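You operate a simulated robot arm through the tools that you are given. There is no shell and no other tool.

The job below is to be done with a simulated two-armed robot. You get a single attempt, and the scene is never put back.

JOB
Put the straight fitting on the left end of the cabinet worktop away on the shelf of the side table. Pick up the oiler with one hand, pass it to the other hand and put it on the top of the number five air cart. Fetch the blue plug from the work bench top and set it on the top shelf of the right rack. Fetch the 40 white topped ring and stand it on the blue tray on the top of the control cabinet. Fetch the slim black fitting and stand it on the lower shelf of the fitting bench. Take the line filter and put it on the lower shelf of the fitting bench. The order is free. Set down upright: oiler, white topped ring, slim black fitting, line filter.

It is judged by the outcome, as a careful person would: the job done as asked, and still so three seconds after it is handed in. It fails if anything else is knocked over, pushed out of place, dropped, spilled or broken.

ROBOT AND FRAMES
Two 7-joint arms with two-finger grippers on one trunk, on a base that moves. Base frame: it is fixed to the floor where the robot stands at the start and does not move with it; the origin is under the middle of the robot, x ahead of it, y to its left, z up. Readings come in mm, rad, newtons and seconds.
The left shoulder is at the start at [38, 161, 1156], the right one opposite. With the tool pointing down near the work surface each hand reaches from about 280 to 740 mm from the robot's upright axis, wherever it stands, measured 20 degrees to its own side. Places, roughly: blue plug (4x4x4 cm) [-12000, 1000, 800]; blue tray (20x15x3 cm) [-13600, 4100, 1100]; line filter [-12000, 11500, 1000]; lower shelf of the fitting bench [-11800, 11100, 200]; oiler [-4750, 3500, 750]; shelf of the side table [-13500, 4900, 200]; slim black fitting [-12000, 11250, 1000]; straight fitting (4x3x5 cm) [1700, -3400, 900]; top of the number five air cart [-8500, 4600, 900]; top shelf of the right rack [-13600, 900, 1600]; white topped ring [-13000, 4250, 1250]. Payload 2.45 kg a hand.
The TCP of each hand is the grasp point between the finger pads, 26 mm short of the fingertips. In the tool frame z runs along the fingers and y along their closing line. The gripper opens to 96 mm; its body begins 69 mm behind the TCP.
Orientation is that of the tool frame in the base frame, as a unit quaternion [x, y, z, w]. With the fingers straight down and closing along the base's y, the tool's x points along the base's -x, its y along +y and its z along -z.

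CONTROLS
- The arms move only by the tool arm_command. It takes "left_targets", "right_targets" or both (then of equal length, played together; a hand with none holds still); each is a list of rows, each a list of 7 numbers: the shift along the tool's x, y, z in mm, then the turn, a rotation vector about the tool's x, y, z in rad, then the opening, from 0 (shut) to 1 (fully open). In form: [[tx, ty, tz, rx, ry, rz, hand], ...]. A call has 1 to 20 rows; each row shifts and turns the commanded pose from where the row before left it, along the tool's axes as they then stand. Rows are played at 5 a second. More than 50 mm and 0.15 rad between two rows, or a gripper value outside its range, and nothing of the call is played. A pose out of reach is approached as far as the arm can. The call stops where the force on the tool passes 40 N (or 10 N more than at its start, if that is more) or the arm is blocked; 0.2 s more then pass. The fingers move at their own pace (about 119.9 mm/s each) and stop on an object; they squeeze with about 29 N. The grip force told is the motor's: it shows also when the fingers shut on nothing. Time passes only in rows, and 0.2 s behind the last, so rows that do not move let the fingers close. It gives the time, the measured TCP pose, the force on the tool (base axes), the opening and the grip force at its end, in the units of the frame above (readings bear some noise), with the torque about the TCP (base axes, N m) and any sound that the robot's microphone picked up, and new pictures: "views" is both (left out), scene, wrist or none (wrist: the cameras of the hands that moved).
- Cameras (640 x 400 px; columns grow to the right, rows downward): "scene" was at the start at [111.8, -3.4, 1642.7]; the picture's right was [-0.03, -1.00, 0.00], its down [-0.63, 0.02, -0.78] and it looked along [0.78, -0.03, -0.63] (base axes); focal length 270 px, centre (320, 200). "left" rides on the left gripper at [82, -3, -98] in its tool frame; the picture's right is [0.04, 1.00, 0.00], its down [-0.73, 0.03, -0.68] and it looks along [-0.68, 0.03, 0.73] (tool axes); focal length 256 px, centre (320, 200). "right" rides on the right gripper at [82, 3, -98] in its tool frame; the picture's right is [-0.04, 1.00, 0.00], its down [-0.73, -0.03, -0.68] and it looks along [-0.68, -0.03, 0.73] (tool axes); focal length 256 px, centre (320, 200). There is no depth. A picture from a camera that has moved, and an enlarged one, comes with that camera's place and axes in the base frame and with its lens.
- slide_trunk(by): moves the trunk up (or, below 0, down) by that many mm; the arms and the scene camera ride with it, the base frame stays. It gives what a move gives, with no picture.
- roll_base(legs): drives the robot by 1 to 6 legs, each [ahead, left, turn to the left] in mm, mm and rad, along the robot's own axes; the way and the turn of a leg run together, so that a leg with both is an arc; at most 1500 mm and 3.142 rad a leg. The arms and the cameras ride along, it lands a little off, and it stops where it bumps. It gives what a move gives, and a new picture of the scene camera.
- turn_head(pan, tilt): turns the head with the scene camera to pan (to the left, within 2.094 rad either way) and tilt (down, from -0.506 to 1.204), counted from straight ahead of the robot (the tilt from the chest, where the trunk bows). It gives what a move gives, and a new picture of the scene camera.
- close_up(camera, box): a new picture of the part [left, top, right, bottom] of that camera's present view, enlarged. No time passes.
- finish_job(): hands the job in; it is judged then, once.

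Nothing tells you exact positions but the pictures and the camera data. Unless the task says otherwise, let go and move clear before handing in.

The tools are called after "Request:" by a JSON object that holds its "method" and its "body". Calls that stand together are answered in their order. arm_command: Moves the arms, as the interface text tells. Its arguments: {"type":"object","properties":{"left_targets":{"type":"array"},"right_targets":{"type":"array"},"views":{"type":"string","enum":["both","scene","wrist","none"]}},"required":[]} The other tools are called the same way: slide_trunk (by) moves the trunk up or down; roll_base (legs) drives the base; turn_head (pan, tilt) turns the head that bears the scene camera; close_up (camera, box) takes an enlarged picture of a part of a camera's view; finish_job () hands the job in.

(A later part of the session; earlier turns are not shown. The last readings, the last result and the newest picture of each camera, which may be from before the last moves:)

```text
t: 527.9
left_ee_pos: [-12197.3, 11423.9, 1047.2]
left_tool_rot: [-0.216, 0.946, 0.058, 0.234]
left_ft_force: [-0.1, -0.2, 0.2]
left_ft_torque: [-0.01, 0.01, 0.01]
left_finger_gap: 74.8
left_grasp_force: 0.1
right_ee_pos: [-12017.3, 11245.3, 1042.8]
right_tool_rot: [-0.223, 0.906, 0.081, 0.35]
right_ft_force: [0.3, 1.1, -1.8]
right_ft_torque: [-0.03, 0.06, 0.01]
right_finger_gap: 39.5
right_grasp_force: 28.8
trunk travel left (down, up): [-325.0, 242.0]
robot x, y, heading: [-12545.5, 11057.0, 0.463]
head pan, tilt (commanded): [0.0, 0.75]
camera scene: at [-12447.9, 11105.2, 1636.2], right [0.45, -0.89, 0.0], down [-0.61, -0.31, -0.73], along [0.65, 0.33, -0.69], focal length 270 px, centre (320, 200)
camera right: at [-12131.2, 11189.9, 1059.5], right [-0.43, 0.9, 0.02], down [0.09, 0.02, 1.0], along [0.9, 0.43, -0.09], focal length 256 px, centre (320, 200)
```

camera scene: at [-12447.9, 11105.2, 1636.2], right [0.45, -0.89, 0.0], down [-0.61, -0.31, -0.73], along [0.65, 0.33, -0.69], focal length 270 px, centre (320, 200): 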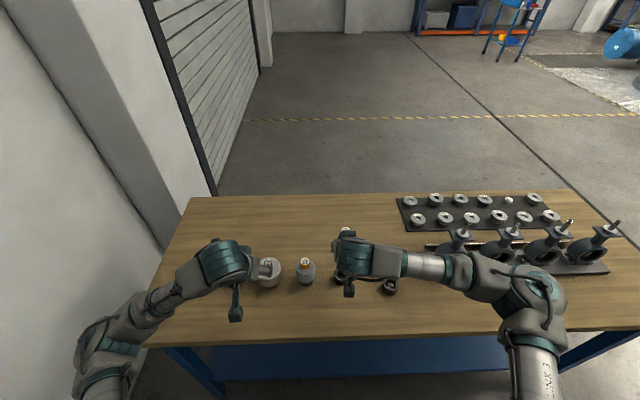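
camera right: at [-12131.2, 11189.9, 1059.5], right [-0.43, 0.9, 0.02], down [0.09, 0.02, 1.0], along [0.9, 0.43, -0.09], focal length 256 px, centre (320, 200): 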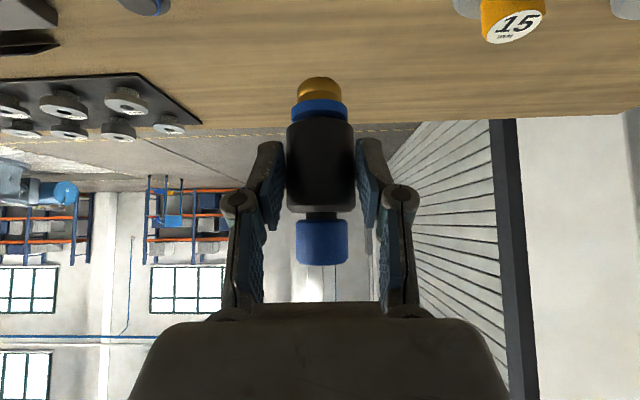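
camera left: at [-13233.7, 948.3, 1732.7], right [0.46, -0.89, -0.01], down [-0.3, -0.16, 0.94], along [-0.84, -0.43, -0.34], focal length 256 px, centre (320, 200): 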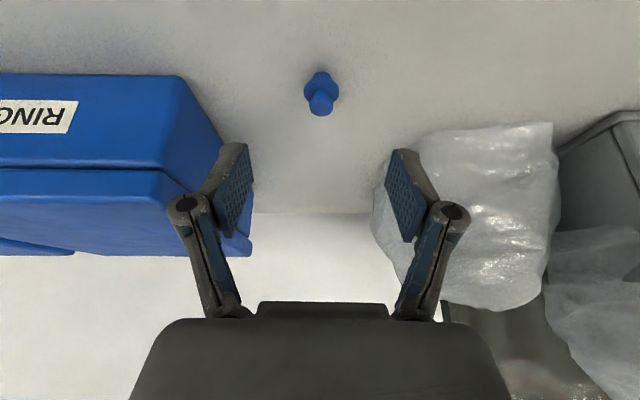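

The fitting came out of a black stand: underneath it has a blue collar and a brass nose. I'll look closely at both the piece and what stayed on the bench.

Request:
{"method": "close_up", "body": {"camera": "right", "box": [240, 60, 400, 280]}}

Request:
{"method": "close_up", "body": {"camera": "scene", "box": [300, 225, 420, 305]}}

```text
1.82 times, centred on (320, 170) of right
camera zoom: at [-12131.2, 11189.9, 1059.5], right [-0.43, 0.9, 0.02], down [0.09, 0.02, 1.0], along [0.9, 0.43, -0.09], focal length 465 px, centre (320, 254)
```

zoom: 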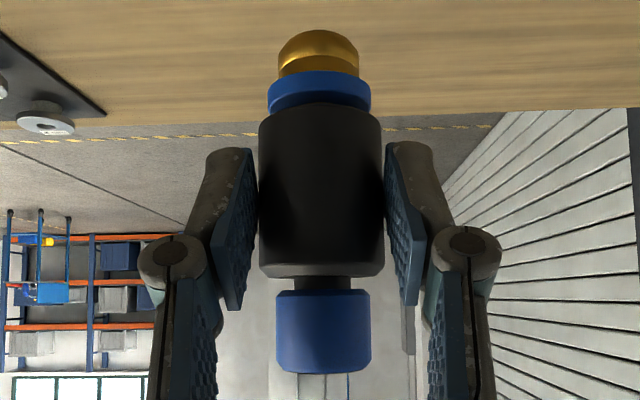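

```text
5.00 times, centred on (360, 265) of scene
camera zoom: at [-12447.9, 11105.2, 1636.2], right [0.45, -0.89, 0.0], down [-0.61, -0.31, -0.73], along [0.65, 0.33, -0.69], focal length 1353 px, centre (120, -125)
```

zoom: 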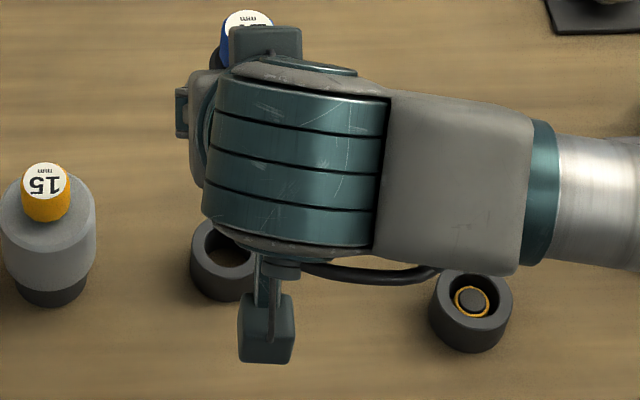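

The black base is a separate stand that stays on the bench; the fitting itself ends in a flat brass nose about 54 mm below my grip, on which it can stand. Now I bring the left hand, fully open and tilted, over the silver piece.

Request:
{"method": "arm_command", "body": {"left_targets": [[-34, -9, 18, 0, 0, 0, 1], [-34, -9, 18, 0, 0, 0, 1], [0, 0, 0, 0, -0.125, 0, 1], [0, 0, 0, 0, -0.125, 0, 1], [0, 0, 0, 0, 0, 0, 1]], "views": "both"}}

Request:
{"method": "close_up", "body": {"camera": "left", "box": [200, 0, 440, 150]}}

```text
t: 529.1
left_ee_pos: [-12119.5, 11441.3, 1047.4]
left_tool_rot: [-0.206, 0.909, 0.083, 0.352]
left_ft_force: [-0.9, 0.5, 0.1]
left_ft_torque: [-0.04, -0.02, 0.01]
left_finger_gap: 95.8
left_grasp_force: 0.1
right_ee_pos: [-12016.9, 11246.3, 1042.0]
right_tool_rot: [-0.222, 0.906, 0.08, 0.352]
right_ft_force: [0.9, -0.5, -2.9]
right_ft_torque: [0.0, 0.07, 0.0]
right_finger_gap: 39.2
right_grasp_force: 28.4
trunk travel left (down, up): [-325.0, 242.0]
robot x, y, heading: [-12544.8, 11053.7, 0.466]
head pan, tilt (commanded): [0.0, 0.75]
camera scene: at [-12447.9, 11106.0, 1636.2], right [0.45, -0.89, 0.0], down [-0.61, -0.31, -0.73], along [0.65, 0.33, -0.69], focal length 270 px, centre (320, 200)
camera left: at [-12230.7, 11382.9, 1064.0], right [-0.46, 0.89, -0.02], down [0.07, 0.06, 1.0], along [0.88, 0.46, -0.09], focal length 256 px, centre (320, 200)
```

scene: 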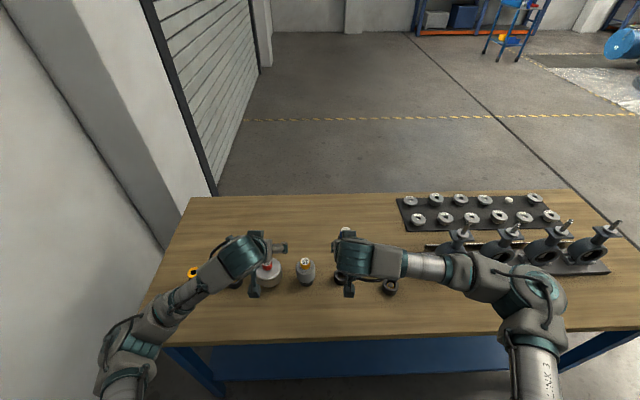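
left: 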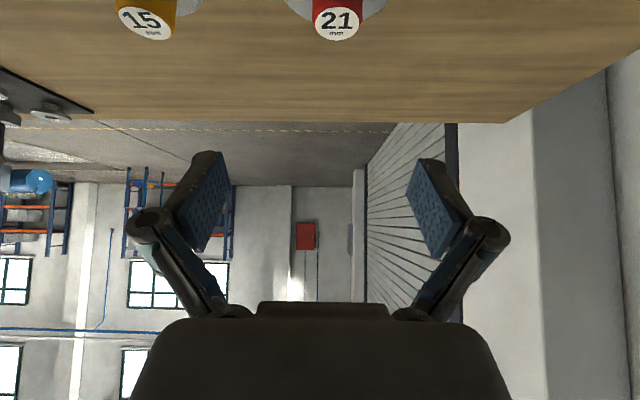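

```text
2.67 times, centred on (320, 75) of left
camera zoom: at [-12230.7, 11382.9, 1064.0], right [-0.46, 0.89, -0.02], down [0.07, 0.06, 1.0], along [0.88, 0.46, -0.09], focal length 683 px, centre (320, 533)
```

zoom: 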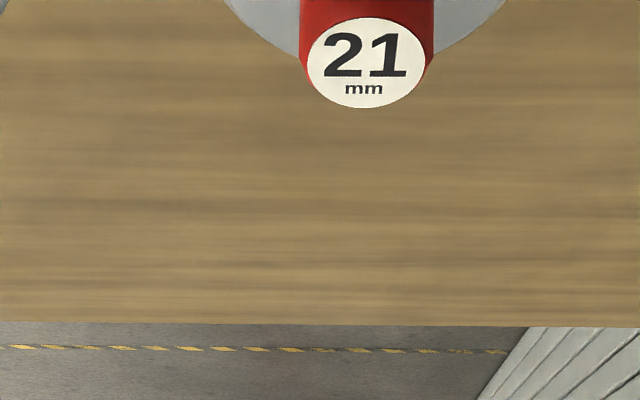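

Combining both cameras, the silver piece's axis is about 18 mm ahead and 7 mm left of the hand, top near z = 946. I correct while descending halfway, then re-check.

Request:
{"method": "arm_command", "body": {"left_targets": [[20, 4, 29, 0, 0, 0, 1], [22.4, 3, 28.2, 0, 0, 0, 1], [0, 0, 0, 0, 0, 0, 1]], "views": "wrist"}}

```text
t: 529.9
left_ee_pos: [-12115.6, 11450.0, 975.9]
left_tool_rot: [-0.207, 0.909, 0.085, 0.351]
left_ft_force: [0.2, -0.2, 0.1]
left_ft_torque: [0.0, 0.0, -0.04]
left_finger_gap: 96.0
left_grasp_force: 0.0
right_ee_pos: [-12018.3, 11244.7, 1042.2]
right_tool_rot: [-0.222, 0.906, 0.081, 0.351]
right_ft_force: [0.2, -0.6, -2.7]
right_ft_torque: [-0.04, 0.07, -0.05]
right_finger_gap: 39.3
right_grasp_force: 29.2
trunk travel left (down, up): [-325.0, 242.0]
robot x, y, heading: [-12546.3, 11057.9, 0.463]
head pan, tilt (commanded): [0.0, 0.75]
camera left: at [-12227.1, 11391.8, 993.0], right [-0.46, 0.89, -0.02], down [0.07, 0.06, 1.0], along [0.88, 0.46, -0.09], focal length 256 px, centre (320, 200)
```

left: 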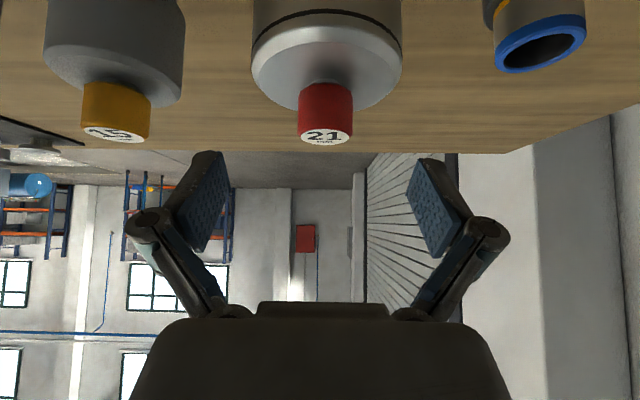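

Request:
{"method": "arm_command", "body": {"left_targets": [[16.4, 3.7, 18, 0, 0, 0, 1], [0, 0, 0, 0, 0, 0, 1]], "views": "wrist"}}

```text
t: 530.5
left_ee_pos: [-12117.0, 11453.8, 951.8]
left_tool_rot: [-0.207, 0.91, 0.085, 0.35]
left_ft_force: [0.1, 0.3, 0.7]
left_ft_torque: [-0.03, 0.0, 0.0]
left_finger_gap: 95.6
left_grasp_force: 0.0
right_ee_pos: [-12017.6, 11244.8, 1042.1]
right_tool_rot: [-0.222, 0.906, 0.081, 0.35]
right_ft_force: [0.1, -0.1, -2.4]
right_ft_torque: [0.02, 0.03, 0.0]
right_finger_gap: 39.3
right_grasp_force: 28.9
trunk travel left (down, up): [-325.0, 242.0]
robot x, y, heading: [-12542.7, 11054.8, 0.469]
head pan, tilt (commanded): [0.0, 0.75]
camera left: at [-12228.5, 11395.0, 969.3], right [-0.46, 0.89, -0.02], down [0.07, 0.06, 1.0], along [0.88, 0.46, -0.09], focal length 256 px, centre (320, 200)
```

left: 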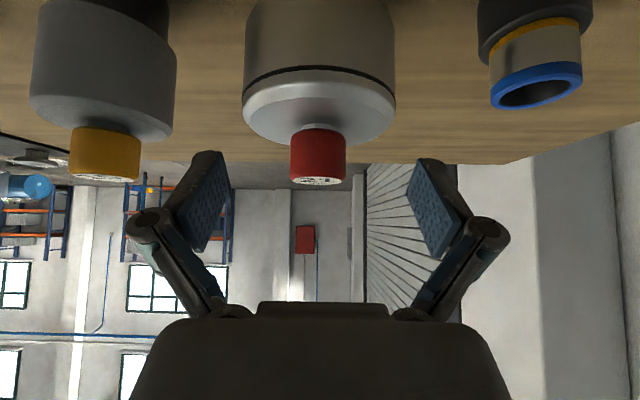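

Request:
{"method": "arm_command", "body": {"left_targets": [[16.2, 0, 17.7, 0, 0, 0, 1], [0, 0, 0, 0, 0, 0, 1]], "views": "wrist"}}

```text
t: 531.1
left_ee_pos: [-12118.3, 11454.1, 928.2]
left_tool_rot: [-0.207, 0.909, 0.085, 0.351]
left_ft_force: [-1.1, -0.2, -0.7]
left_ft_torque: [-0.02, 0.02, -0.01]
left_finger_gap: 96.0
left_grasp_force: 0.2
right_ee_pos: [-12017.4, 11244.7, 1042.1]
right_tool_rot: [-0.221, 0.906, 0.08, 0.351]
right_ft_force: [0.3, 0.4, -3.1]
right_ft_torque: [-0.02, 0.02, 0.01]
right_finger_gap: 39.1
right_grasp_force: 29.4
trunk travel left (down, up): [-325.0, 242.0]
robot x, y, heading: [-12545.9, 11054.8, 0.466]
head pan, tilt (commanded): [0.0, 0.75]
camera left: at [-12229.9, 11395.7, 945.4], right [-0.46, 0.89, -0.02], down [0.07, 0.06, 1.0], along [0.88, 0.46, -0.09], focal length 256 px, centre (320, 200)
```

left: 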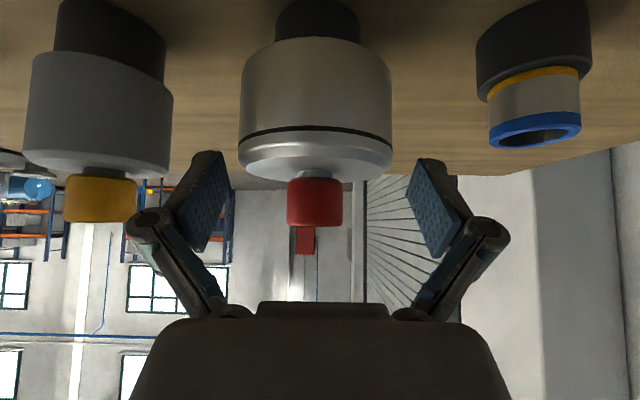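

Request:
{"method": "arm_command", "body": {"left_targets": [[9.5, -2.4, 10.3, 0, 0, 0, 1], [9.5, 0, 10.3, 0, 0, 0, 1], [0, 0, 0, 0, 0, 0, 1]], "views": "both"}}

```text
t: 531.9
left_ee_pos: [-12117.3, 11451.5, 899.4]
left_tool_rot: [-0.207, 0.909, 0.085, 0.35]
left_ft_force: [-0.7, -0.2, -0.3]
left_ft_torque: [0.02, 0.02, 0.01]
left_finger_gap: 96.4
left_grasp_force: 0.1
right_ee_pos: [-12017.7, 11244.2, 1042.5]
right_tool_rot: [-0.222, 0.906, 0.08, 0.351]
right_ft_force: [-0.4, -0.6, -3.0]
right_ft_torque: [-0.01, 0.06, 0.03]
right_finger_gap: 39.1
right_grasp_force: 28.2
trunk travel left (down, up): [-325.0, 242.0]
robot x, y, heading: [-12544.9, 11057.9, 0.465]
head pan, tilt (commanded): [0.0, 0.75]
camera scene: at [-12448.2, 11104.5, 1636.3], right [0.45, -0.89, 0.0], down [-0.61, -0.31, -0.73], along [0.65, 0.33, -0.69], focal length 270 px, centre (320, 200)
camera left: at [-12228.5, 11393.5, 916.4], right [-0.46, 0.89, -0.02], down [0.07, 0.06, 1.0], along [0.88, 0.46, -0.09], focal length 256 px, centre (320, 200)
```

scene: 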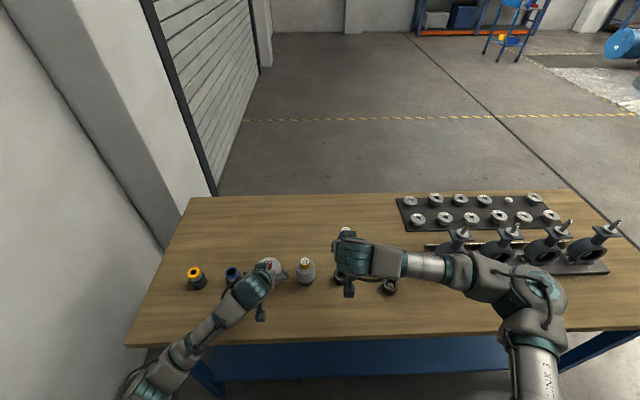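
left: 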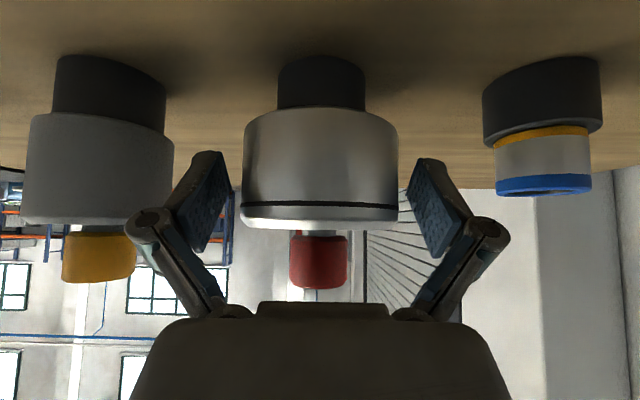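

The drum sits well between the pads. Closing.

Request:
{"method": "arm_command", "body": {"left_targets": [[0, 0, 0, 0, 0, 0, 0.8], [0, 0, 0, 0, 0, 0, 0.6], [0, 0, 0, 0, 0, 0, 0.3], [0, 0, 0, 0, 0, 0, 0], [0, 0, 0, 0, 0, 0, 0], [0, 0, 0, 0, 0, 0, 0]], "views": "wrist"}}

```text
t: 533.3
left_ee_pos: [-12118.1, 11451.8, 899.3]
left_tool_rot: [-0.207, 0.909, 0.085, 0.351]
left_ft_force: [-0.9, -0.7, -0.2]
left_ft_torque: [-0.02, 0.02, -0.04]
left_finger_gap: 79.6
left_grasp_force: 28.7
right_ee_pos: [-12018.0, 11245.5, 1041.6]
right_tool_rot: [-0.221, 0.906, 0.08, 0.351]
right_ft_force: [-0.5, -0.3, -3.1]
right_ft_torque: [-0.03, 0.06, 0.0]
right_finger_gap: 39.3
right_grasp_force: 29.2
trunk travel left (down, up): [-325.0, 242.0]
robot x, y, heading: [-12547.2, 11057.3, 0.463]
head pan, tilt (commanded): [0.0, 0.75]
camera left: at [-12228.6, 11393.5, 916.5], right [-0.46, 0.89, -0.02], down [0.07, 0.06, 1.0], along [0.88, 0.46, -0.09], focal length 256 px, centre (320, 200)
```

left: 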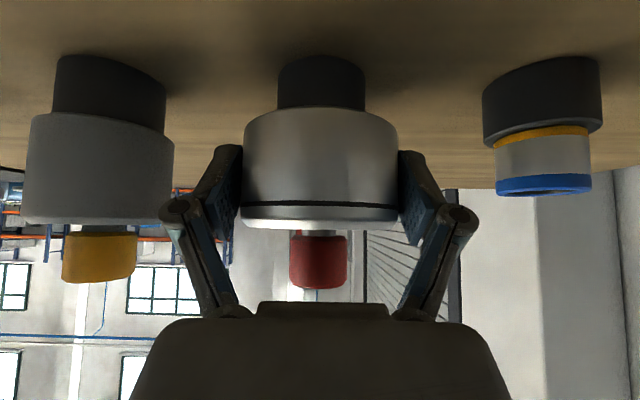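

Gripped at 80 mm. Lifting slowly.

Request:
{"method": "arm_command", "body": {"left_targets": [[-7, 0, -7.4, 0, 0, 0, 0], [-14, 0, -15, 0, 0, 0, 0], [-27, 0, -29.5, 0, 0, 0, 0], [-27, 0, -29.5, 0, 0, 0, 0], [-27, 0, -29.5, 0, 0, 0, 0], [0, 0, 0, 0, 0, 0, 0]], "views": "both"}}

```text
t: 534.7
left_ee_pos: [-12116.6, 11450.1, 1049.8]
left_tool_rot: [-0.206, 0.91, 0.085, 0.349]
left_ft_force: [0.6, 0.4, -4.1]
left_ft_torque: [-0.06, 0.03, -0.02]
left_finger_gap: 79.6
left_grasp_force: 28.7
right_ee_pos: [-12017.6, 11244.9, 1041.4]
right_tool_rot: [-0.222, 0.906, 0.081, 0.351]
right_ft_force: [-0.2, 0.1, -3.1]
right_ft_torque: [-0.01, 0.04, 0.0]
right_finger_gap: 39.7
right_grasp_force: 28.6
trunk travel left (down, up): [-325.0, 242.0]
robot x, y, heading: [-12545.9, 11056.0, 0.464]
head pan, tilt (commanded): [0.0, 0.75]
camera scene: at [-12446.9, 11104.9, 1636.1], right [0.45, -0.89, 0.0], down [-0.61, -0.31, -0.73], along [0.65, 0.33, -0.69], focal length 270 px, centre (320, 200)
camera left: at [-12227.4, 11392.6, 1067.8], right [-0.46, 0.89, -0.02], down [0.07, 0.06, 1.0], along [0.88, 0.46, -0.09], focal length 256 px, centre (320, 200)
```

scene: 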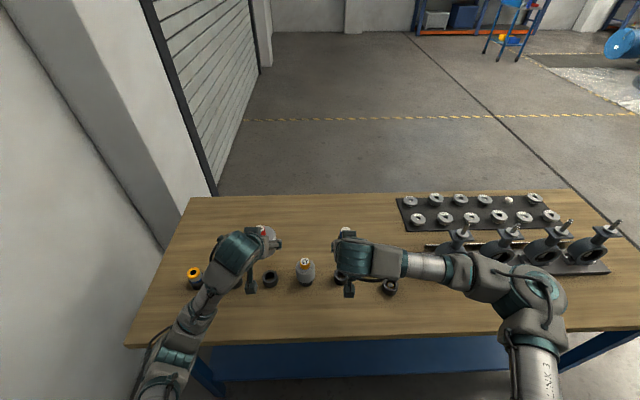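
left: 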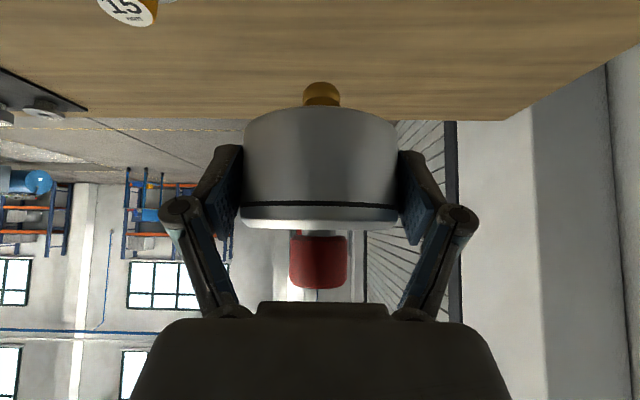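

The silver piece is lifted, nose about 52 mm below the grip. To read its label I turn the left hand about the vertical so that its far side faces my camera.

Request:
{"method": "arm_command", "body": {"left_targets": [[0, 0, 0, 0.094, 0, 0.103, 0], [0, 0, 0, 0.094, 0, 0.103, 0], [0, 0, 0, 0.094, 0, 0.103, 0], [0, 0, 0, 0.094, 0, 0.103, 0], [0, 0, 0, 0.094, 0, 0.103, 0], [0, 0, 0, 0.094, 0, 0.103, 0], [0, 0, 0, 0.094, 0, 0.103, 0], [0, 0, 0, 0.094, 0, 0.103, 0], [0, 0, 0, 0, 0, 0, 0]], "views": "scene"}}

Request:
{"method": "close_up", "body": {"camera": "scene", "box": [220, 210, 320, 285]}}

```text
t: 536.7
left_ee_pos: [-12116.0, 11451.1, 1049.6]
left_tool_rot: [0.306, 0.883, -0.116, 0.337]
left_ft_force: [0.1, 0.6, -4.6]
left_ft_torque: [0.03, 0.05, 0.01]
left_finger_gap: 79.6
left_grasp_force: 29.3
right_ee_pos: [-12017.2, 11245.9, 1042.1]
right_tool_rot: [-0.223, 0.906, 0.081, 0.351]
right_ft_force: [-0.4, -1.4, -1.9]
right_ft_torque: [-0.01, 0.05, 0.0]
right_finger_gap: 39.0
right_grasp_force: 28.8
trunk travel left (down, up): [-325.0, 242.0]
robot x, y, heading: [-12545.2, 11058.1, 0.467]
head pan, tilt (commanded): [0.0, 0.75]
camera scene: at [-12447.5, 11105.8, 1636.2], right [0.45, -0.89, 0.0], down [-0.61, -0.31, -0.73], along [0.65, 0.33, -0.69], focal length 270 px, centre (320, 200)
```

scene: 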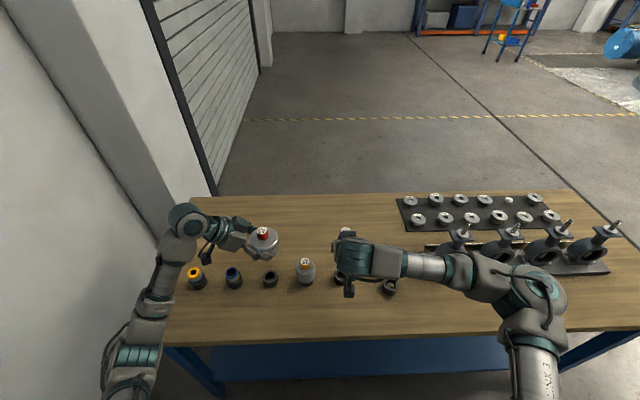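

```text
5.33 times, centred on (270, 248) of scene
camera zoom: at [-12447.5, 11105.8, 1636.2], right [0.45, -0.89, 0.0], down [-0.61, -0.31, -0.73], along [0.65, 0.33, -0.69], focal length 1443 px, centre (587, -53)
```

zoom: 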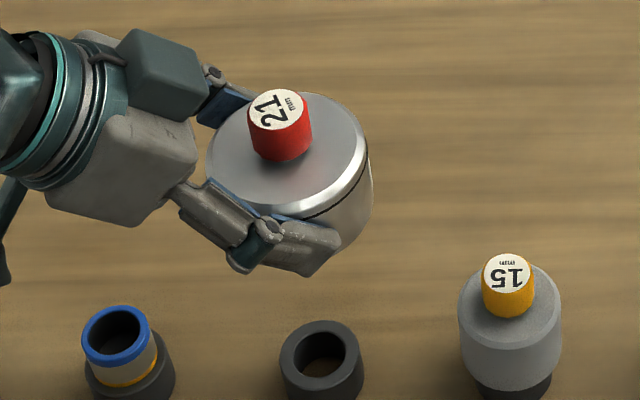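

Request:
{"method": "arm_command", "body": {"left_targets": [[0, 0, 0, 0.094, 0, 0.103, 0], [0, 0, 0, 0.094, 0, 0.103, 0], [0, 0, 0, 0.094, 0, 0.103, 0], [0, 0, 0, 0.094, 0, 0.103, 0], [0, 0, 0, 0.094, 0, 0.103, 0], [0, 0, 0, 0, 0, 0, 0]], "views": "none"}}

Request:
{"method": "close_up", "body": {"camera": "scene", "box": [220, 210, 320, 285]}}

```text
t: 538.1
left_ee_pos: [-12117.1, 11452.1, 1050.4]
left_tool_rot: [0.588, 0.725, -0.228, 0.277]
left_ft_force: [-0.4, -0.5, -4.9]
left_ft_torque: [0.01, 0.01, -0.01]
left_finger_gap: 79.7
left_grasp_force: 29.3
right_ee_pos: [-12017.1, 11244.8, 1041.7]
right_tool_rot: [-0.223, 0.906, 0.08, 0.351]
right_ft_force: [-0.5, 0.4, -2.6]
right_ft_torque: [-0.03, 0.05, -0.02]
right_finger_gap: 39.0
right_grasp_force: 28.6
trunk travel left (down, up): [-325.0, 242.0]
robot x, y, heading: [-12549.7, 11057.0, 0.467]
head pan, tilt (commanded): [0.0, 0.75]
```

```text
5.33 times, centred on (270, 248) of scene
camera zoom: at [-12447.0, 11105.8, 1636.1], right [0.45, -0.89, 0.0], down [-0.61, -0.31, -0.73], along [0.65, 0.33, -0.69], focal length 1443 px, centre (587, -53)
```

zoom: 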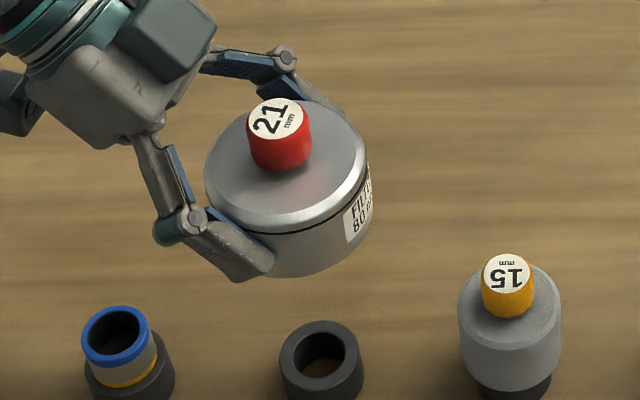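

The label reads FILTER 80 mm, so this is the line filter. I turn the hand back to its original heading.

Request:
{"method": "arm_command", "body": {"left_targets": [[0, 0, 0, -0.094, 0, -0.103, 0], [0, 0, 0, -0.094, 0, -0.103, 0], [0, 0, 0, -0.094, 0, -0.103, 0], [0, 0, 0, -0.094, 0, -0.103, 0], [0, 0, 0, -0.094, 0, -0.103, 0], [0, 0, 0, -0.094, 0, -0.103, 0], [0, 0, 0, -0.094, 0, -0.103, 0], [0, 0, 0, -0.094, 0, -0.103, 0], [0, 0, 0, -0.094, 0, -0.103, 0], [0, 0, 0, -0.094, 0, -0.103, 0], [0, 0, 0, -0.094, 0, -0.103, 0], [0, 0, 0, -0.094, 0, -0.103, 0], [0, 0, 0, -0.094, 0, -0.103, 0], [0, 0, 0, 0, 0, 0, 0]], "views": "none"}}

Request:
{"method": "roll_base", "body": {"legs": [[-480, 0, 0]]}}

Request:
{"method": "arm_command", "body": {"left_targets": [[0, 0, 0, 0, 0, 0, 0]], "right_targets": [[0, 0, 0, 0, 0, 0, 0]], "views": "both"}}

```text
t: 541.1
left_ee_pos: [-12114.5, 11452.5, 1050.5]
left_tool_rot: [-0.208, 0.909, 0.085, 0.35]
left_ft_force: [0.4, -0.4, -4.7]
left_ft_torque: [-0.01, 0.03, -0.02]
left_finger_gap: 79.6
left_grasp_force: 29.1
right_ee_pos: [-12017.1, 11245.8, 1041.5]
right_tool_rot: [-0.221, 0.906, 0.08, 0.351]
right_ft_force: [-0.4, -0.1, -3.3]
right_ft_torque: [-0.04, 0.02, 0.04]
right_finger_gap: 39.1
right_grasp_force: 29.1
trunk travel left (down, up): [-325.0, 242.0]
robot x, y, heading: [-12540.4, 11056.9, 0.469]
head pan, tilt (commanded): [0.0, 0.75]
```

```text
t: 544.0
left_ee_pos: [-12547.4, 11233.5, 1050.9]
left_tool_rot: [-0.205, 0.91, 0.084, 0.351]
left_ft_force: [-0.6, -0.3, -5.1]
left_ft_torque: [0.0, 0.03, -0.01]
left_finger_gap: 79.5
left_grasp_force: 29.3
right_ee_pos: [-12449.5, 11027.8, 1043.3]
right_tool_rot: [-0.22, 0.907, 0.079, 0.351]
right_ft_force: [-0.3, 0.1, -2.1]
right_ft_torque: [-0.01, 0.02, 0.04]
right_finger_gap: 39.2
right_grasp_force: 28.5
trunk travel left (down, up): [-325.0, 242.0]
robot x, y, heading: [-12982.4, 10838.7, 0.462]
head pan, tilt (commanded): [0.0, 0.75]
camera scene: at [-12880.4, 10888.2, 1636.1], right [0.45, -0.89, 0.0], down [-0.61, -0.31, -0.73], along [0.65, 0.32, -0.69], focal length 270 px, centre (320, 200)
```

scene: 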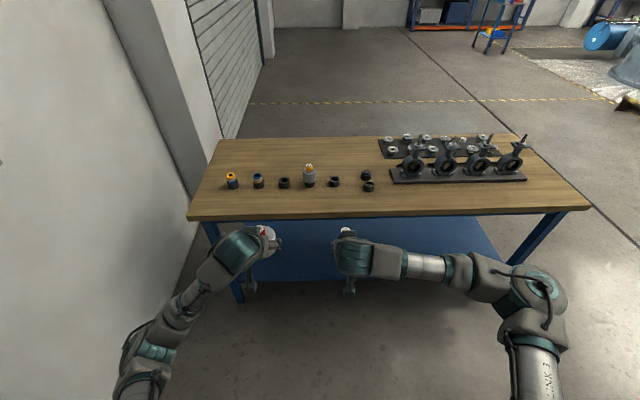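

```text
t: 544.4
left_ee_pos: [-12552.3, 11231.9, 1052.5]
left_tool_rot: [-0.204, 0.91, 0.084, 0.351]
left_ft_force: [-0.5, 0.3, -5.3]
left_ft_torque: [0.01, 0.02, -0.01]
left_finger_gap: 79.7
left_grasp_force: 28.8
right_ee_pos: [-12452.5, 11023.5, 1043.8]
right_tool_rot: [-0.219, 0.906, 0.08, 0.353]
right_ft_force: [-0.2, -0.3, -3.1]
right_ft_torque: [-0.03, 0.05, 0.05]
right_finger_gap: 39.3
right_grasp_force: 28.5
trunk travel left (down, up): [-325.0, 242.0]
robot x, y, heading: [-12978.8, 10836.6, 0.462]
head pan, tilt (commanded): [0.0, 0.75]
camera scene: at [-12880.2, 10887.4, 1636.1], right [0.45, -0.89, 0.0], down [-0.61, -0.31, -0.73], along [0.65, 0.33, -0.69], focal length 270 px, centre (320, 200)
camera right: at [-12567.7, 10969.1, 1060.9], right [-0.43, 0.9, 0.02], down [0.08, 0.02, 1.0], along [0.9, 0.43, -0.08], focal length 256 px, centre (320, 200)
camera left: at [-12663.3, 11173.8, 1069.5], right [-0.46, 0.89, -0.02], down [0.07, 0.05, 1.0], along [0.89, 0.46, -0.08], focal length 256 px, centre (320, 200)
```

scene: 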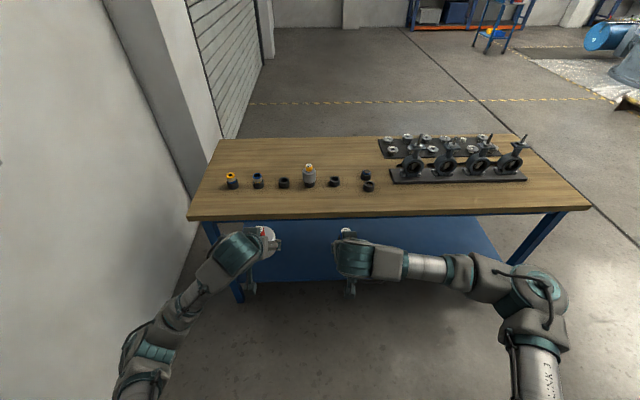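
right: 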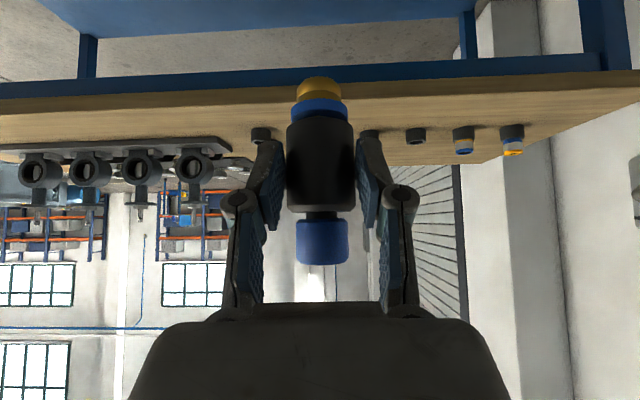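
left: 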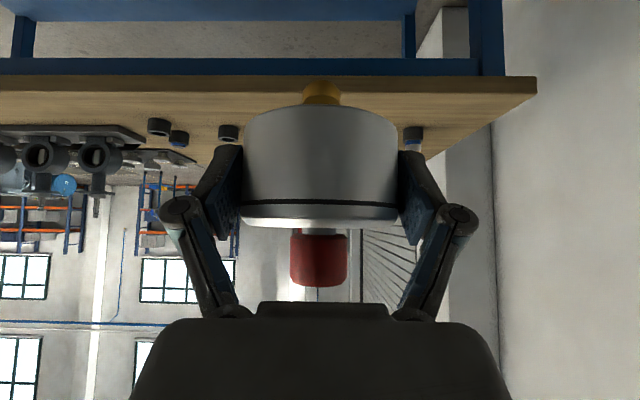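

Both pieces are held over free floor. I lower both hands and move them forward, the right one a little outward, so the arms stay well stretched before the trunk goes down.

Request:
{"method": "arm_command", "body": {"left_targets": [[16.3, 0, 44, 0, 0, 0, 0], [16.3, 0, 44, 0, 0, 0, 0], [16.3, 0, 44, 0, 0, 0, 0], [16.3, 0, 44, 0, 0, 0, 0], [16.3, 0, 44, 0, 0, 0, 0], [16.3, 0, 44, 0, 0, 0, 0], [16.3, 0, 44, 0, 0, 0, 0], [16.3, 0, 44, 0, 0, 0, 0], [0, 0, 0, 0, 0, 0, 0]], "right_targets": [[16.4, -10.4, 44, 0, 0, 0, 0], [16.4, -10.4, 44, 0, 0, 0, 0], [16.4, -10.4, 44, 0, 0, 0, 0], [16.4, -10.4, 44, 0, 0, 0, 0], [16.4, -10.4, 44, 0, 0, 0, 0], [16.4, -10.4, 44, 0, 0, 0, 0], [16.4, -10.4, 44, 0, 0, 0, 0], [16.4, -10.4, 44, 0, 0, 0, 0], [0, 0, 0, 0, 0, 0, 0]], "views": "scene"}}

```text
t: 546.4
left_ee_pos: [-12424.2, 11293.5, 704.6]
left_tool_rot: [-0.205, 0.909, 0.085, 0.354]
left_ft_force: [-0.5, 1.0, -4.4]
left_ft_torque: [-0.03, 0.03, 0.01]
left_finger_gap: 79.6
left_grasp_force: 29.0
right_ee_pos: [-12289.6, 11011.4, 699.3]
right_tool_rot: [-0.221, 0.905, 0.081, 0.354]
right_ft_force: [0.0, -0.3, -3.0]
right_ft_torque: [-0.01, 0.06, -0.02]
right_finger_gap: 39.2
right_grasp_force: 28.9
trunk travel left (down, up): [-325.0, 242.0]
robot x, y, heading: [-12978.1, 10839.7, 0.468]
head pan, tilt (commanded): [0.0, 0.75]
camera scene: at [-12880.7, 10886.2, 1636.3], right [0.45, -0.89, 0.0], down [-0.61, -0.31, -0.73], along [0.65, 0.33, -0.69], focal length 270 px, centre (320, 200)
```

scene: 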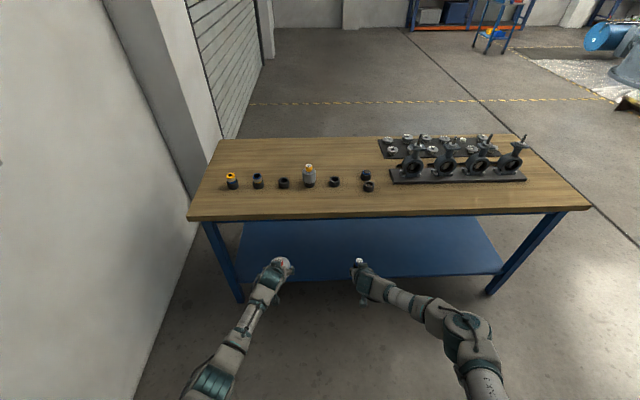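

Now lowering the trunk.

Request:
{"method": "slide_trunk", "body": {"by": -320}}

Request:
{"method": "turn_head", "body": {"pan": 0.0, "tilt": 0.75}}

Request:
{"method": "arm_command", "body": {"left_targets": [[0, 0, 0, 0, 0, 0, 0]], "right_targets": [[0, 0, 0, 0, 0, 0, 0]], "views": "wrist"}}

```text
t: 549.6
left_ee_pos: [-12425.5, 11296.0, 386.8]
left_tool_rot: [-0.206, 0.909, 0.085, 0.353]
left_ft_force: [0.6, -0.9, -3.6]
left_ft_torque: [-0.03, 0.03, 0.02]
left_finger_gap: 79.5
left_grasp_force: 29.0
right_ee_pos: [-12288.9, 11010.8, 377.3]
right_tool_rot: [-0.22, 0.905, 0.081, 0.354]
right_ft_force: [0.1, -0.3, -3.2]
right_ft_torque: [-0.04, 0.07, 0.01]
right_finger_gap: 39.1
right_grasp_force: 29.4
trunk travel left (down, up): [-5.0, 562.0]
robot x, y, heading: [-12980.1, 10839.1, 0.469]
head pan, tilt (commanded): [0.0, 0.75]
```

```text
t: 550.2
left_ee_pos: [-12426.8, 11297.0, 384.9]
left_tool_rot: [-0.205, 0.909, 0.085, 0.353]
left_ft_force: [0.5, -0.1, -5.3]
left_ft_torque: [-0.01, 0.04, 0.01]
left_finger_gap: 79.3
left_grasp_force: 29.5
right_ee_pos: [-12289.9, 11010.7, 377.0]
right_tool_rot: [-0.22, 0.906, 0.08, 0.352]
right_ft_force: [-0.2, -0.2, -2.5]
right_ft_torque: [-0.05, 0.04, 0.02]
right_finger_gap: 39.4
right_grasp_force: 29.4
trunk travel left (down, up): [-5.0, 562.0]
robot x, y, heading: [-12977.9, 10838.5, 0.46]
head pan, tilt (commanded): [0.0, 0.75]
camera scene: at [-12598.0, 11027.3, 1255.1], right [0.45, -0.89, 0.0], down [-0.62, -0.31, -0.73], along [0.65, 0.32, -0.69], focal length 270 px, centre (320, 200)
```

scene: 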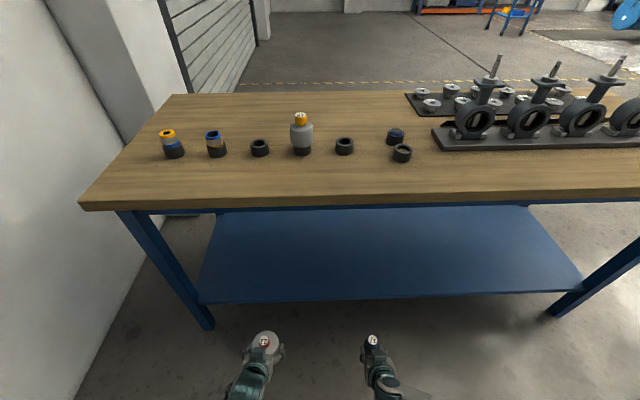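

```text
t: 550.6
left_ee_pos: [-12425.3, 11295.3, 385.9]
left_tool_rot: [-0.205, 0.909, 0.086, 0.353]
left_ft_force: [0.9, -0.1, -4.4]
left_ft_torque: [0.01, 0.08, 0.02]
left_finger_gap: 79.3
left_grasp_force: 29.1
right_ee_pos: [-12290.2, 11009.8, 375.2]
right_tool_rot: [-0.221, 0.905, 0.081, 0.353]
right_ft_force: [0.6, 0.0, -2.7]
right_ft_torque: [0.02, 0.04, 0.01]
right_finger_gap: 39.0
right_grasp_force: 28.9
trunk travel left (down, up): [-5.0, 562.0]
robot x, y, heading: [-12977.2, 10840.6, 0.465]
head pan, tilt (commanded): [0.0, 0.75]
camera right: at [-12403.4, 10955.6, 393.5], right [-0.43, 0.9, 0.02], down [0.08, 0.02, 1.0], along [0.9, 0.43, -0.08], focal length 256 px, centre (320, 200)
camera left: at [-12537.4, 11237.1, 402.3], right [-0.46, 0.89, -0.02], down [0.07, 0.05, 1.0], along [0.89, 0.46, -0.08], focal length 256 px, centre (320, 200)
```

right: 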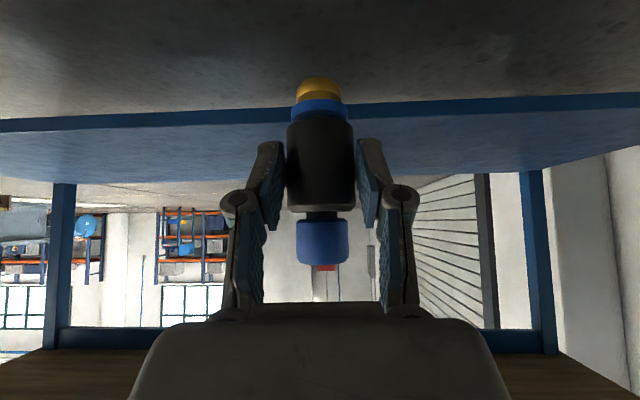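
left: 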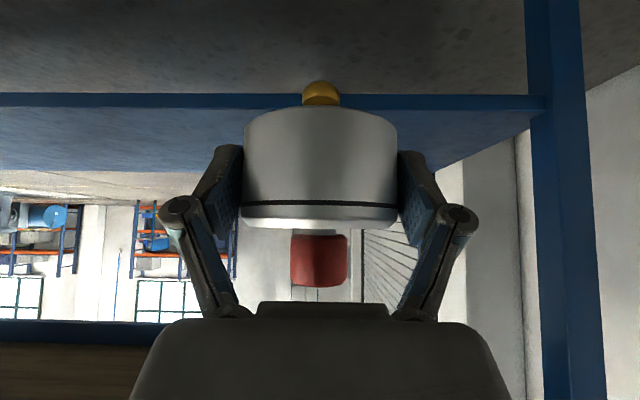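

The trunk is down and both pieces hang level at about z = 380, with the shelf top near z = 250. I roll forward 270 mm under the bench edge.

Request:
{"method": "roll_base", "body": {"legs": [[270, 0, 0]]}}

Request:
{"method": "turn_head", "body": {"pan": 0.0, "tilt": 1.1}}

Request:
{"method": "arm_command", "body": {"left_targets": [[0, 0, 0, 0, 0, 0, 0]], "right_targets": [[0, 0, 0, 0, 0, 0, 0]], "views": "wrist"}}

```text
t: 552.5
left_ee_pos: [-12181.0, 11416.5, 385.3]
left_tool_rot: [-0.205, 0.91, 0.085, 0.351]
left_ft_force: [0.8, -0.4, -4.9]
left_ft_torque: [-0.03, 0.05, -0.02]
left_finger_gap: 79.5
left_grasp_force: 29.6
right_ee_pos: [-12045.0, 11131.3, 375.8]
right_tool_rot: [-0.219, 0.906, 0.08, 0.353]
right_ft_force: [0.0, -0.8, -2.6]
right_ft_torque: [-0.03, 0.05, 0.0]
right_finger_gap: 39.1
right_grasp_force: 29.1
trunk travel left (down, up): [-5.0, 562.0]
robot x, y, heading: [-12736.0, 10958.0, 0.462]
head pan, tilt (commanded): [0.0, 0.75]
camera scene: at [-12352.6, 11149.1, 1254.8], right [0.45, -0.9, 0.0], down [-0.62, -0.31, -0.73], along [0.65, 0.32, -0.69], focal length 270 px, centre (320, 200)
```

scene: 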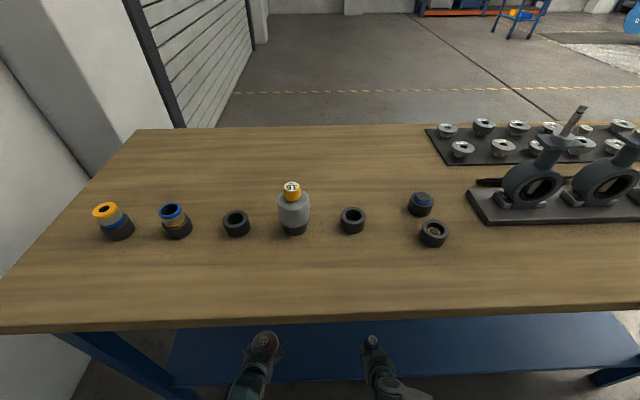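

```text
t: 553.3
left_ee_pos: [-12183.1, 11414.5, 390.4]
left_tool_rot: [-0.205, 0.908, 0.086, 0.354]
left_ft_force: [0.6, 0.9, -4.0]
left_ft_torque: [0.01, 0.06, -0.02]
left_finger_gap: 79.5
left_grasp_force: 28.9
right_ee_pos: [-12046.4, 11131.7, 381.7]
right_tool_rot: [-0.219, 0.905, 0.081, 0.356]
right_ft_force: [0.1, -0.6, -2.7]
right_ft_torque: [-0.01, 0.04, -0.03]
right_finger_gap: 39.2
right_grasp_force: 29.2
trunk travel left (down, up): [-5.0, 562.0]
robot x, y, heading: [-12734.8, 10961.3, 0.457]
head pan, tilt (commanded): [0.0, 1.1]
camera scene: at [-12371.1, 11140.0, 1229.6], right [0.45, -0.9, 0.0], down [-0.8, -0.4, -0.45], along [0.4, 0.2, -0.89], focal length 270 px, centre (320, 200)
```

scene: 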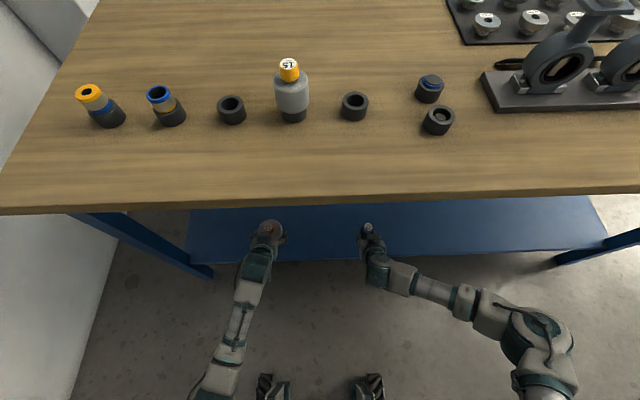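

```text
t: 553.7
left_ee_pos: [-12183.1, 11415.7, 389.8]
left_tool_rot: [-0.204, 0.909, 0.085, 0.355]
left_ft_force: [0.6, 0.6, -4.3]
left_ft_torque: [-0.01, 0.03, -0.03]
left_finger_gap: 79.4
left_grasp_force: 28.6
right_ee_pos: [-12045.9, 11130.8, 381.9]
right_tool_rot: [-0.219, 0.905, 0.081, 0.356]
right_ft_force: [-0.7, 0.3, -2.3]
right_ft_torque: [-0.02, 0.08, -0.02]
right_finger_gap: 39.2
right_grasp_force: 28.6
trunk travel left (down, up): [-5.0, 562.0]
robot x, y, heading: [-12731.7, 10963.4, 0.466]
head pan, tilt (commanded): [0.0, 1.1]
camera right: at [-12160.8, 11075.8, 397.3], right [-0.43, 0.9, 0.02], down [0.08, 0.02, 1.0], along [0.9, 0.43, -0.08], focal length 256 px, centre (320, 200)
camera left: at [-12294.8, 11357.6, 406.0], right [-0.46, 0.89, -0.02], down [0.06, 0.05, 1.0], along [0.89, 0.46, -0.08], focal length 256 px, centre (320, 200)
```

right: 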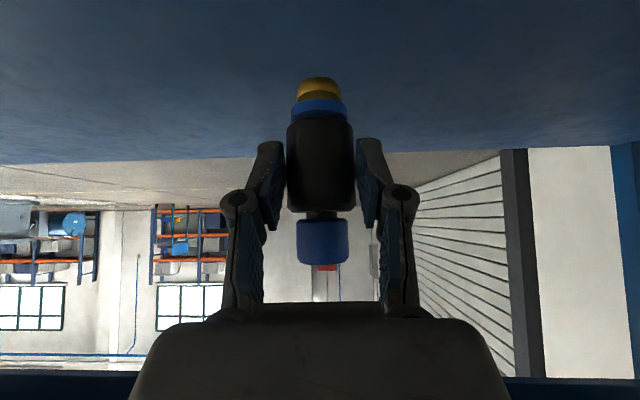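
left: 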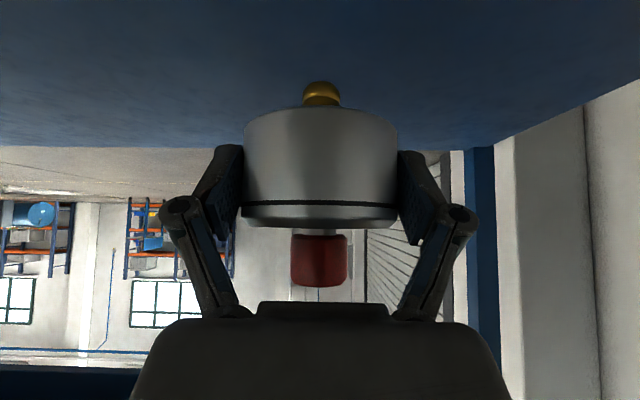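

Both are over the shelf now. I move both hands 75 mm further in and lower to a few centimetres above the shelf.

Request:
{"method": "arm_command", "body": {"left_targets": [[-27.7, 0, 25.2, 0, 0, 0, 0], [-27.7, 0, 25.2, 0, 0, 0, 0], [16, 0, 17.6, 0, 0, 0, 0], [16, 0, 17.6, 0, 0, 0, 0], [0, 0, 0, 0, 0, 0, 0]], "right_targets": [[-27.6, 0, 25.3, 0, 0, 0, 0], [-27.6, 0, 25.3, 0, 0, 0, 0], [10, 0, 11, 0, 0, 0, 0], [10, 0, 11, 0, 0, 0, 0], [0, 0, 0, 0, 0, 0, 0]], "views": "both"}}

```text
t: 554.9
left_ee_pos: [-12113.9, 11448.8, 343.4]
left_tool_rot: [-0.205, 0.908, 0.086, 0.355]
left_ft_force: [-0.6, 0.1, -4.6]
left_ft_torque: [-0.01, 0.02, 0.01]
left_finger_gap: 79.5
left_grasp_force: 28.8
right_ee_pos: [-11979.4, 11165.2, 351.9]
right_tool_rot: [-0.219, 0.904, 0.081, 0.357]
right_ft_force: [0.6, -0.2, -2.7]
right_ft_torque: [-0.06, 0.08, 0.01]
right_finger_gap: 38.9
right_grasp_force: 28.8
trunk travel left (down, up): [-5.0, 562.0]
robot x, y, heading: [-12732.9, 10965.2, 0.461]
head pan, tilt (commanded): [0.0, 1.1]
camera scene: at [-12370.6, 11140.4, 1229.4], right [0.45, -0.9, 0.0], down [-0.8, -0.4, -0.45], along [0.4, 0.2, -0.9], focal length 270 px, centre (320, 200)
camera right: at [-12093.9, 11110.9, 368.3], right [-0.43, 0.9, 0.02], down [0.08, 0.02, 1.0], along [0.9, 0.43, -0.08], focal length 256 px, centre (320, 200)
camera left: at [-12226.2, 11390.6, 359.0], right [-0.46, 0.89, -0.02], down [0.06, 0.05, 1.0], along [0.89, 0.46, -0.08], focal length 256 px, centre (320, 200)
```

scene: 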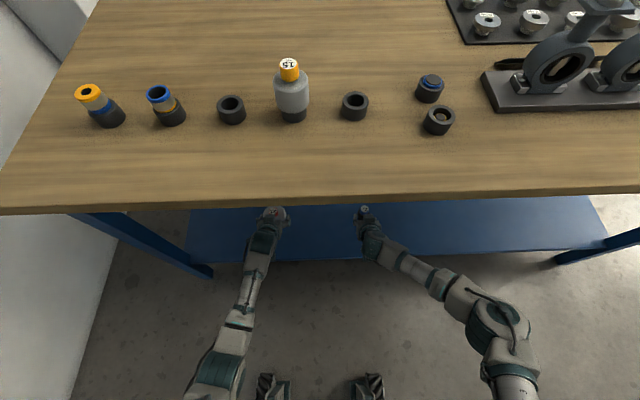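
right: 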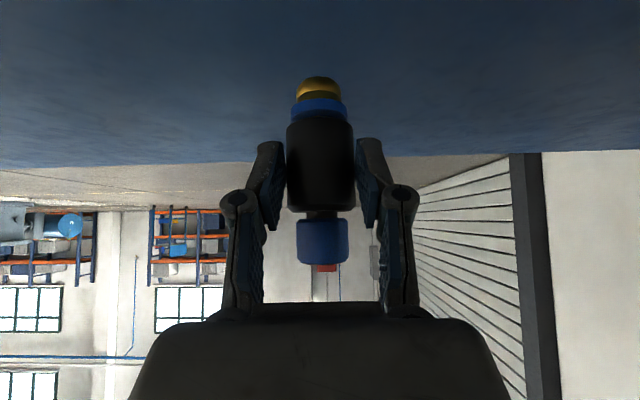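
left: 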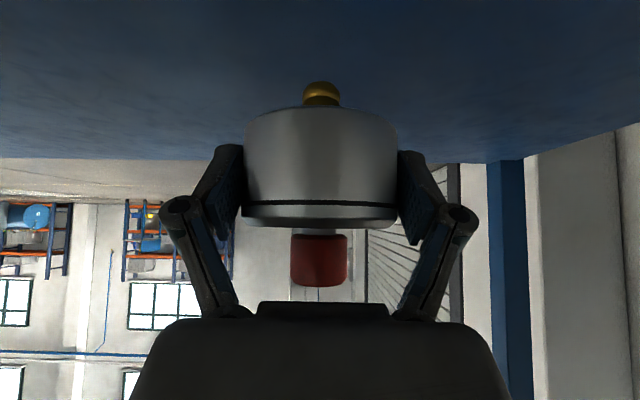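

Request:
{"method": "arm_command", "body": {"left_targets": [[9.4, 0, 10.3, 0, 0, 0, 0], [9.4, 0, 10.3, 0, 0, 0, 0], [0, 0, 0, 0, 0, 0, 0]], "right_targets": [[6.7, 0, 7.4, 0, 0, 0, 0], [6.7, 0, 7.4, 0, 0, 0, 0], [0, 0, 0, 0, 0, 0, 0]], "views": "wrist"}}

```text
t: 555.7
left_ee_pos: [-12113.4, 11448.2, 315.3]
left_tool_rot: [-0.204, 0.908, 0.086, 0.356]
left_ft_force: [0.0, 0.3, -5.0]
left_ft_torque: [0.01, 0.05, 0.0]
left_finger_gap: 79.2
left_grasp_force: 29.3
right_ee_pos: [-11978.3, 11165.0, 331.8]
right_tool_rot: [-0.22, 0.905, 0.081, 0.356]
right_ft_force: [0.3, 0.5, -3.1]
right_ft_torque: [-0.01, 0.04, -0.03]
right_finger_gap: 39.2
right_grasp_force: 29.2
trunk travel left (down, up): [-5.0, 562.0]
robot x, y, heading: [-12734.4, 10959.9, 0.462]
head pan, tilt (commanded): [0.0, 1.1]
camera right: at [-12093.1, 11110.4, 348.1], right [-0.43, 0.9, 0.02], down [0.08, 0.02, 1.0], along [0.9, 0.43, -0.08], focal length 256 px, centre (320, 200)
camera left: at [-12225.8, 11390.9, 330.6], right [-0.46, 0.89, -0.02], down [0.06, 0.05, 1.0], along [0.89, 0.46, -0.08], focal length 256 px, centre (320, 200)
```

right: 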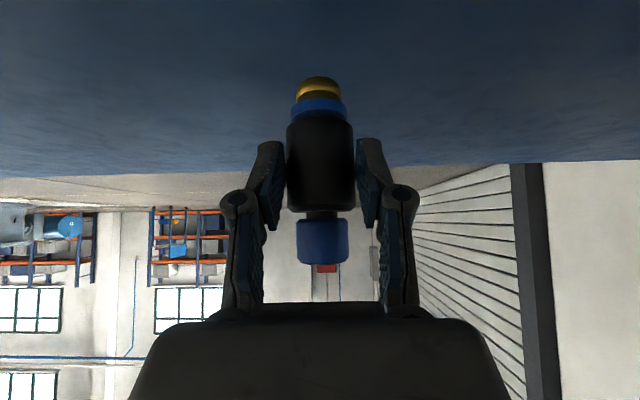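
left: 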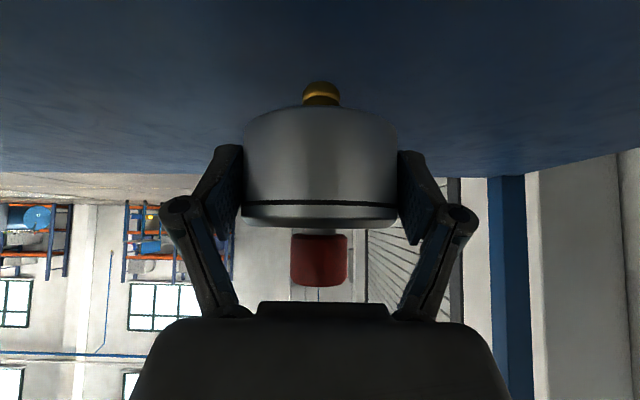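

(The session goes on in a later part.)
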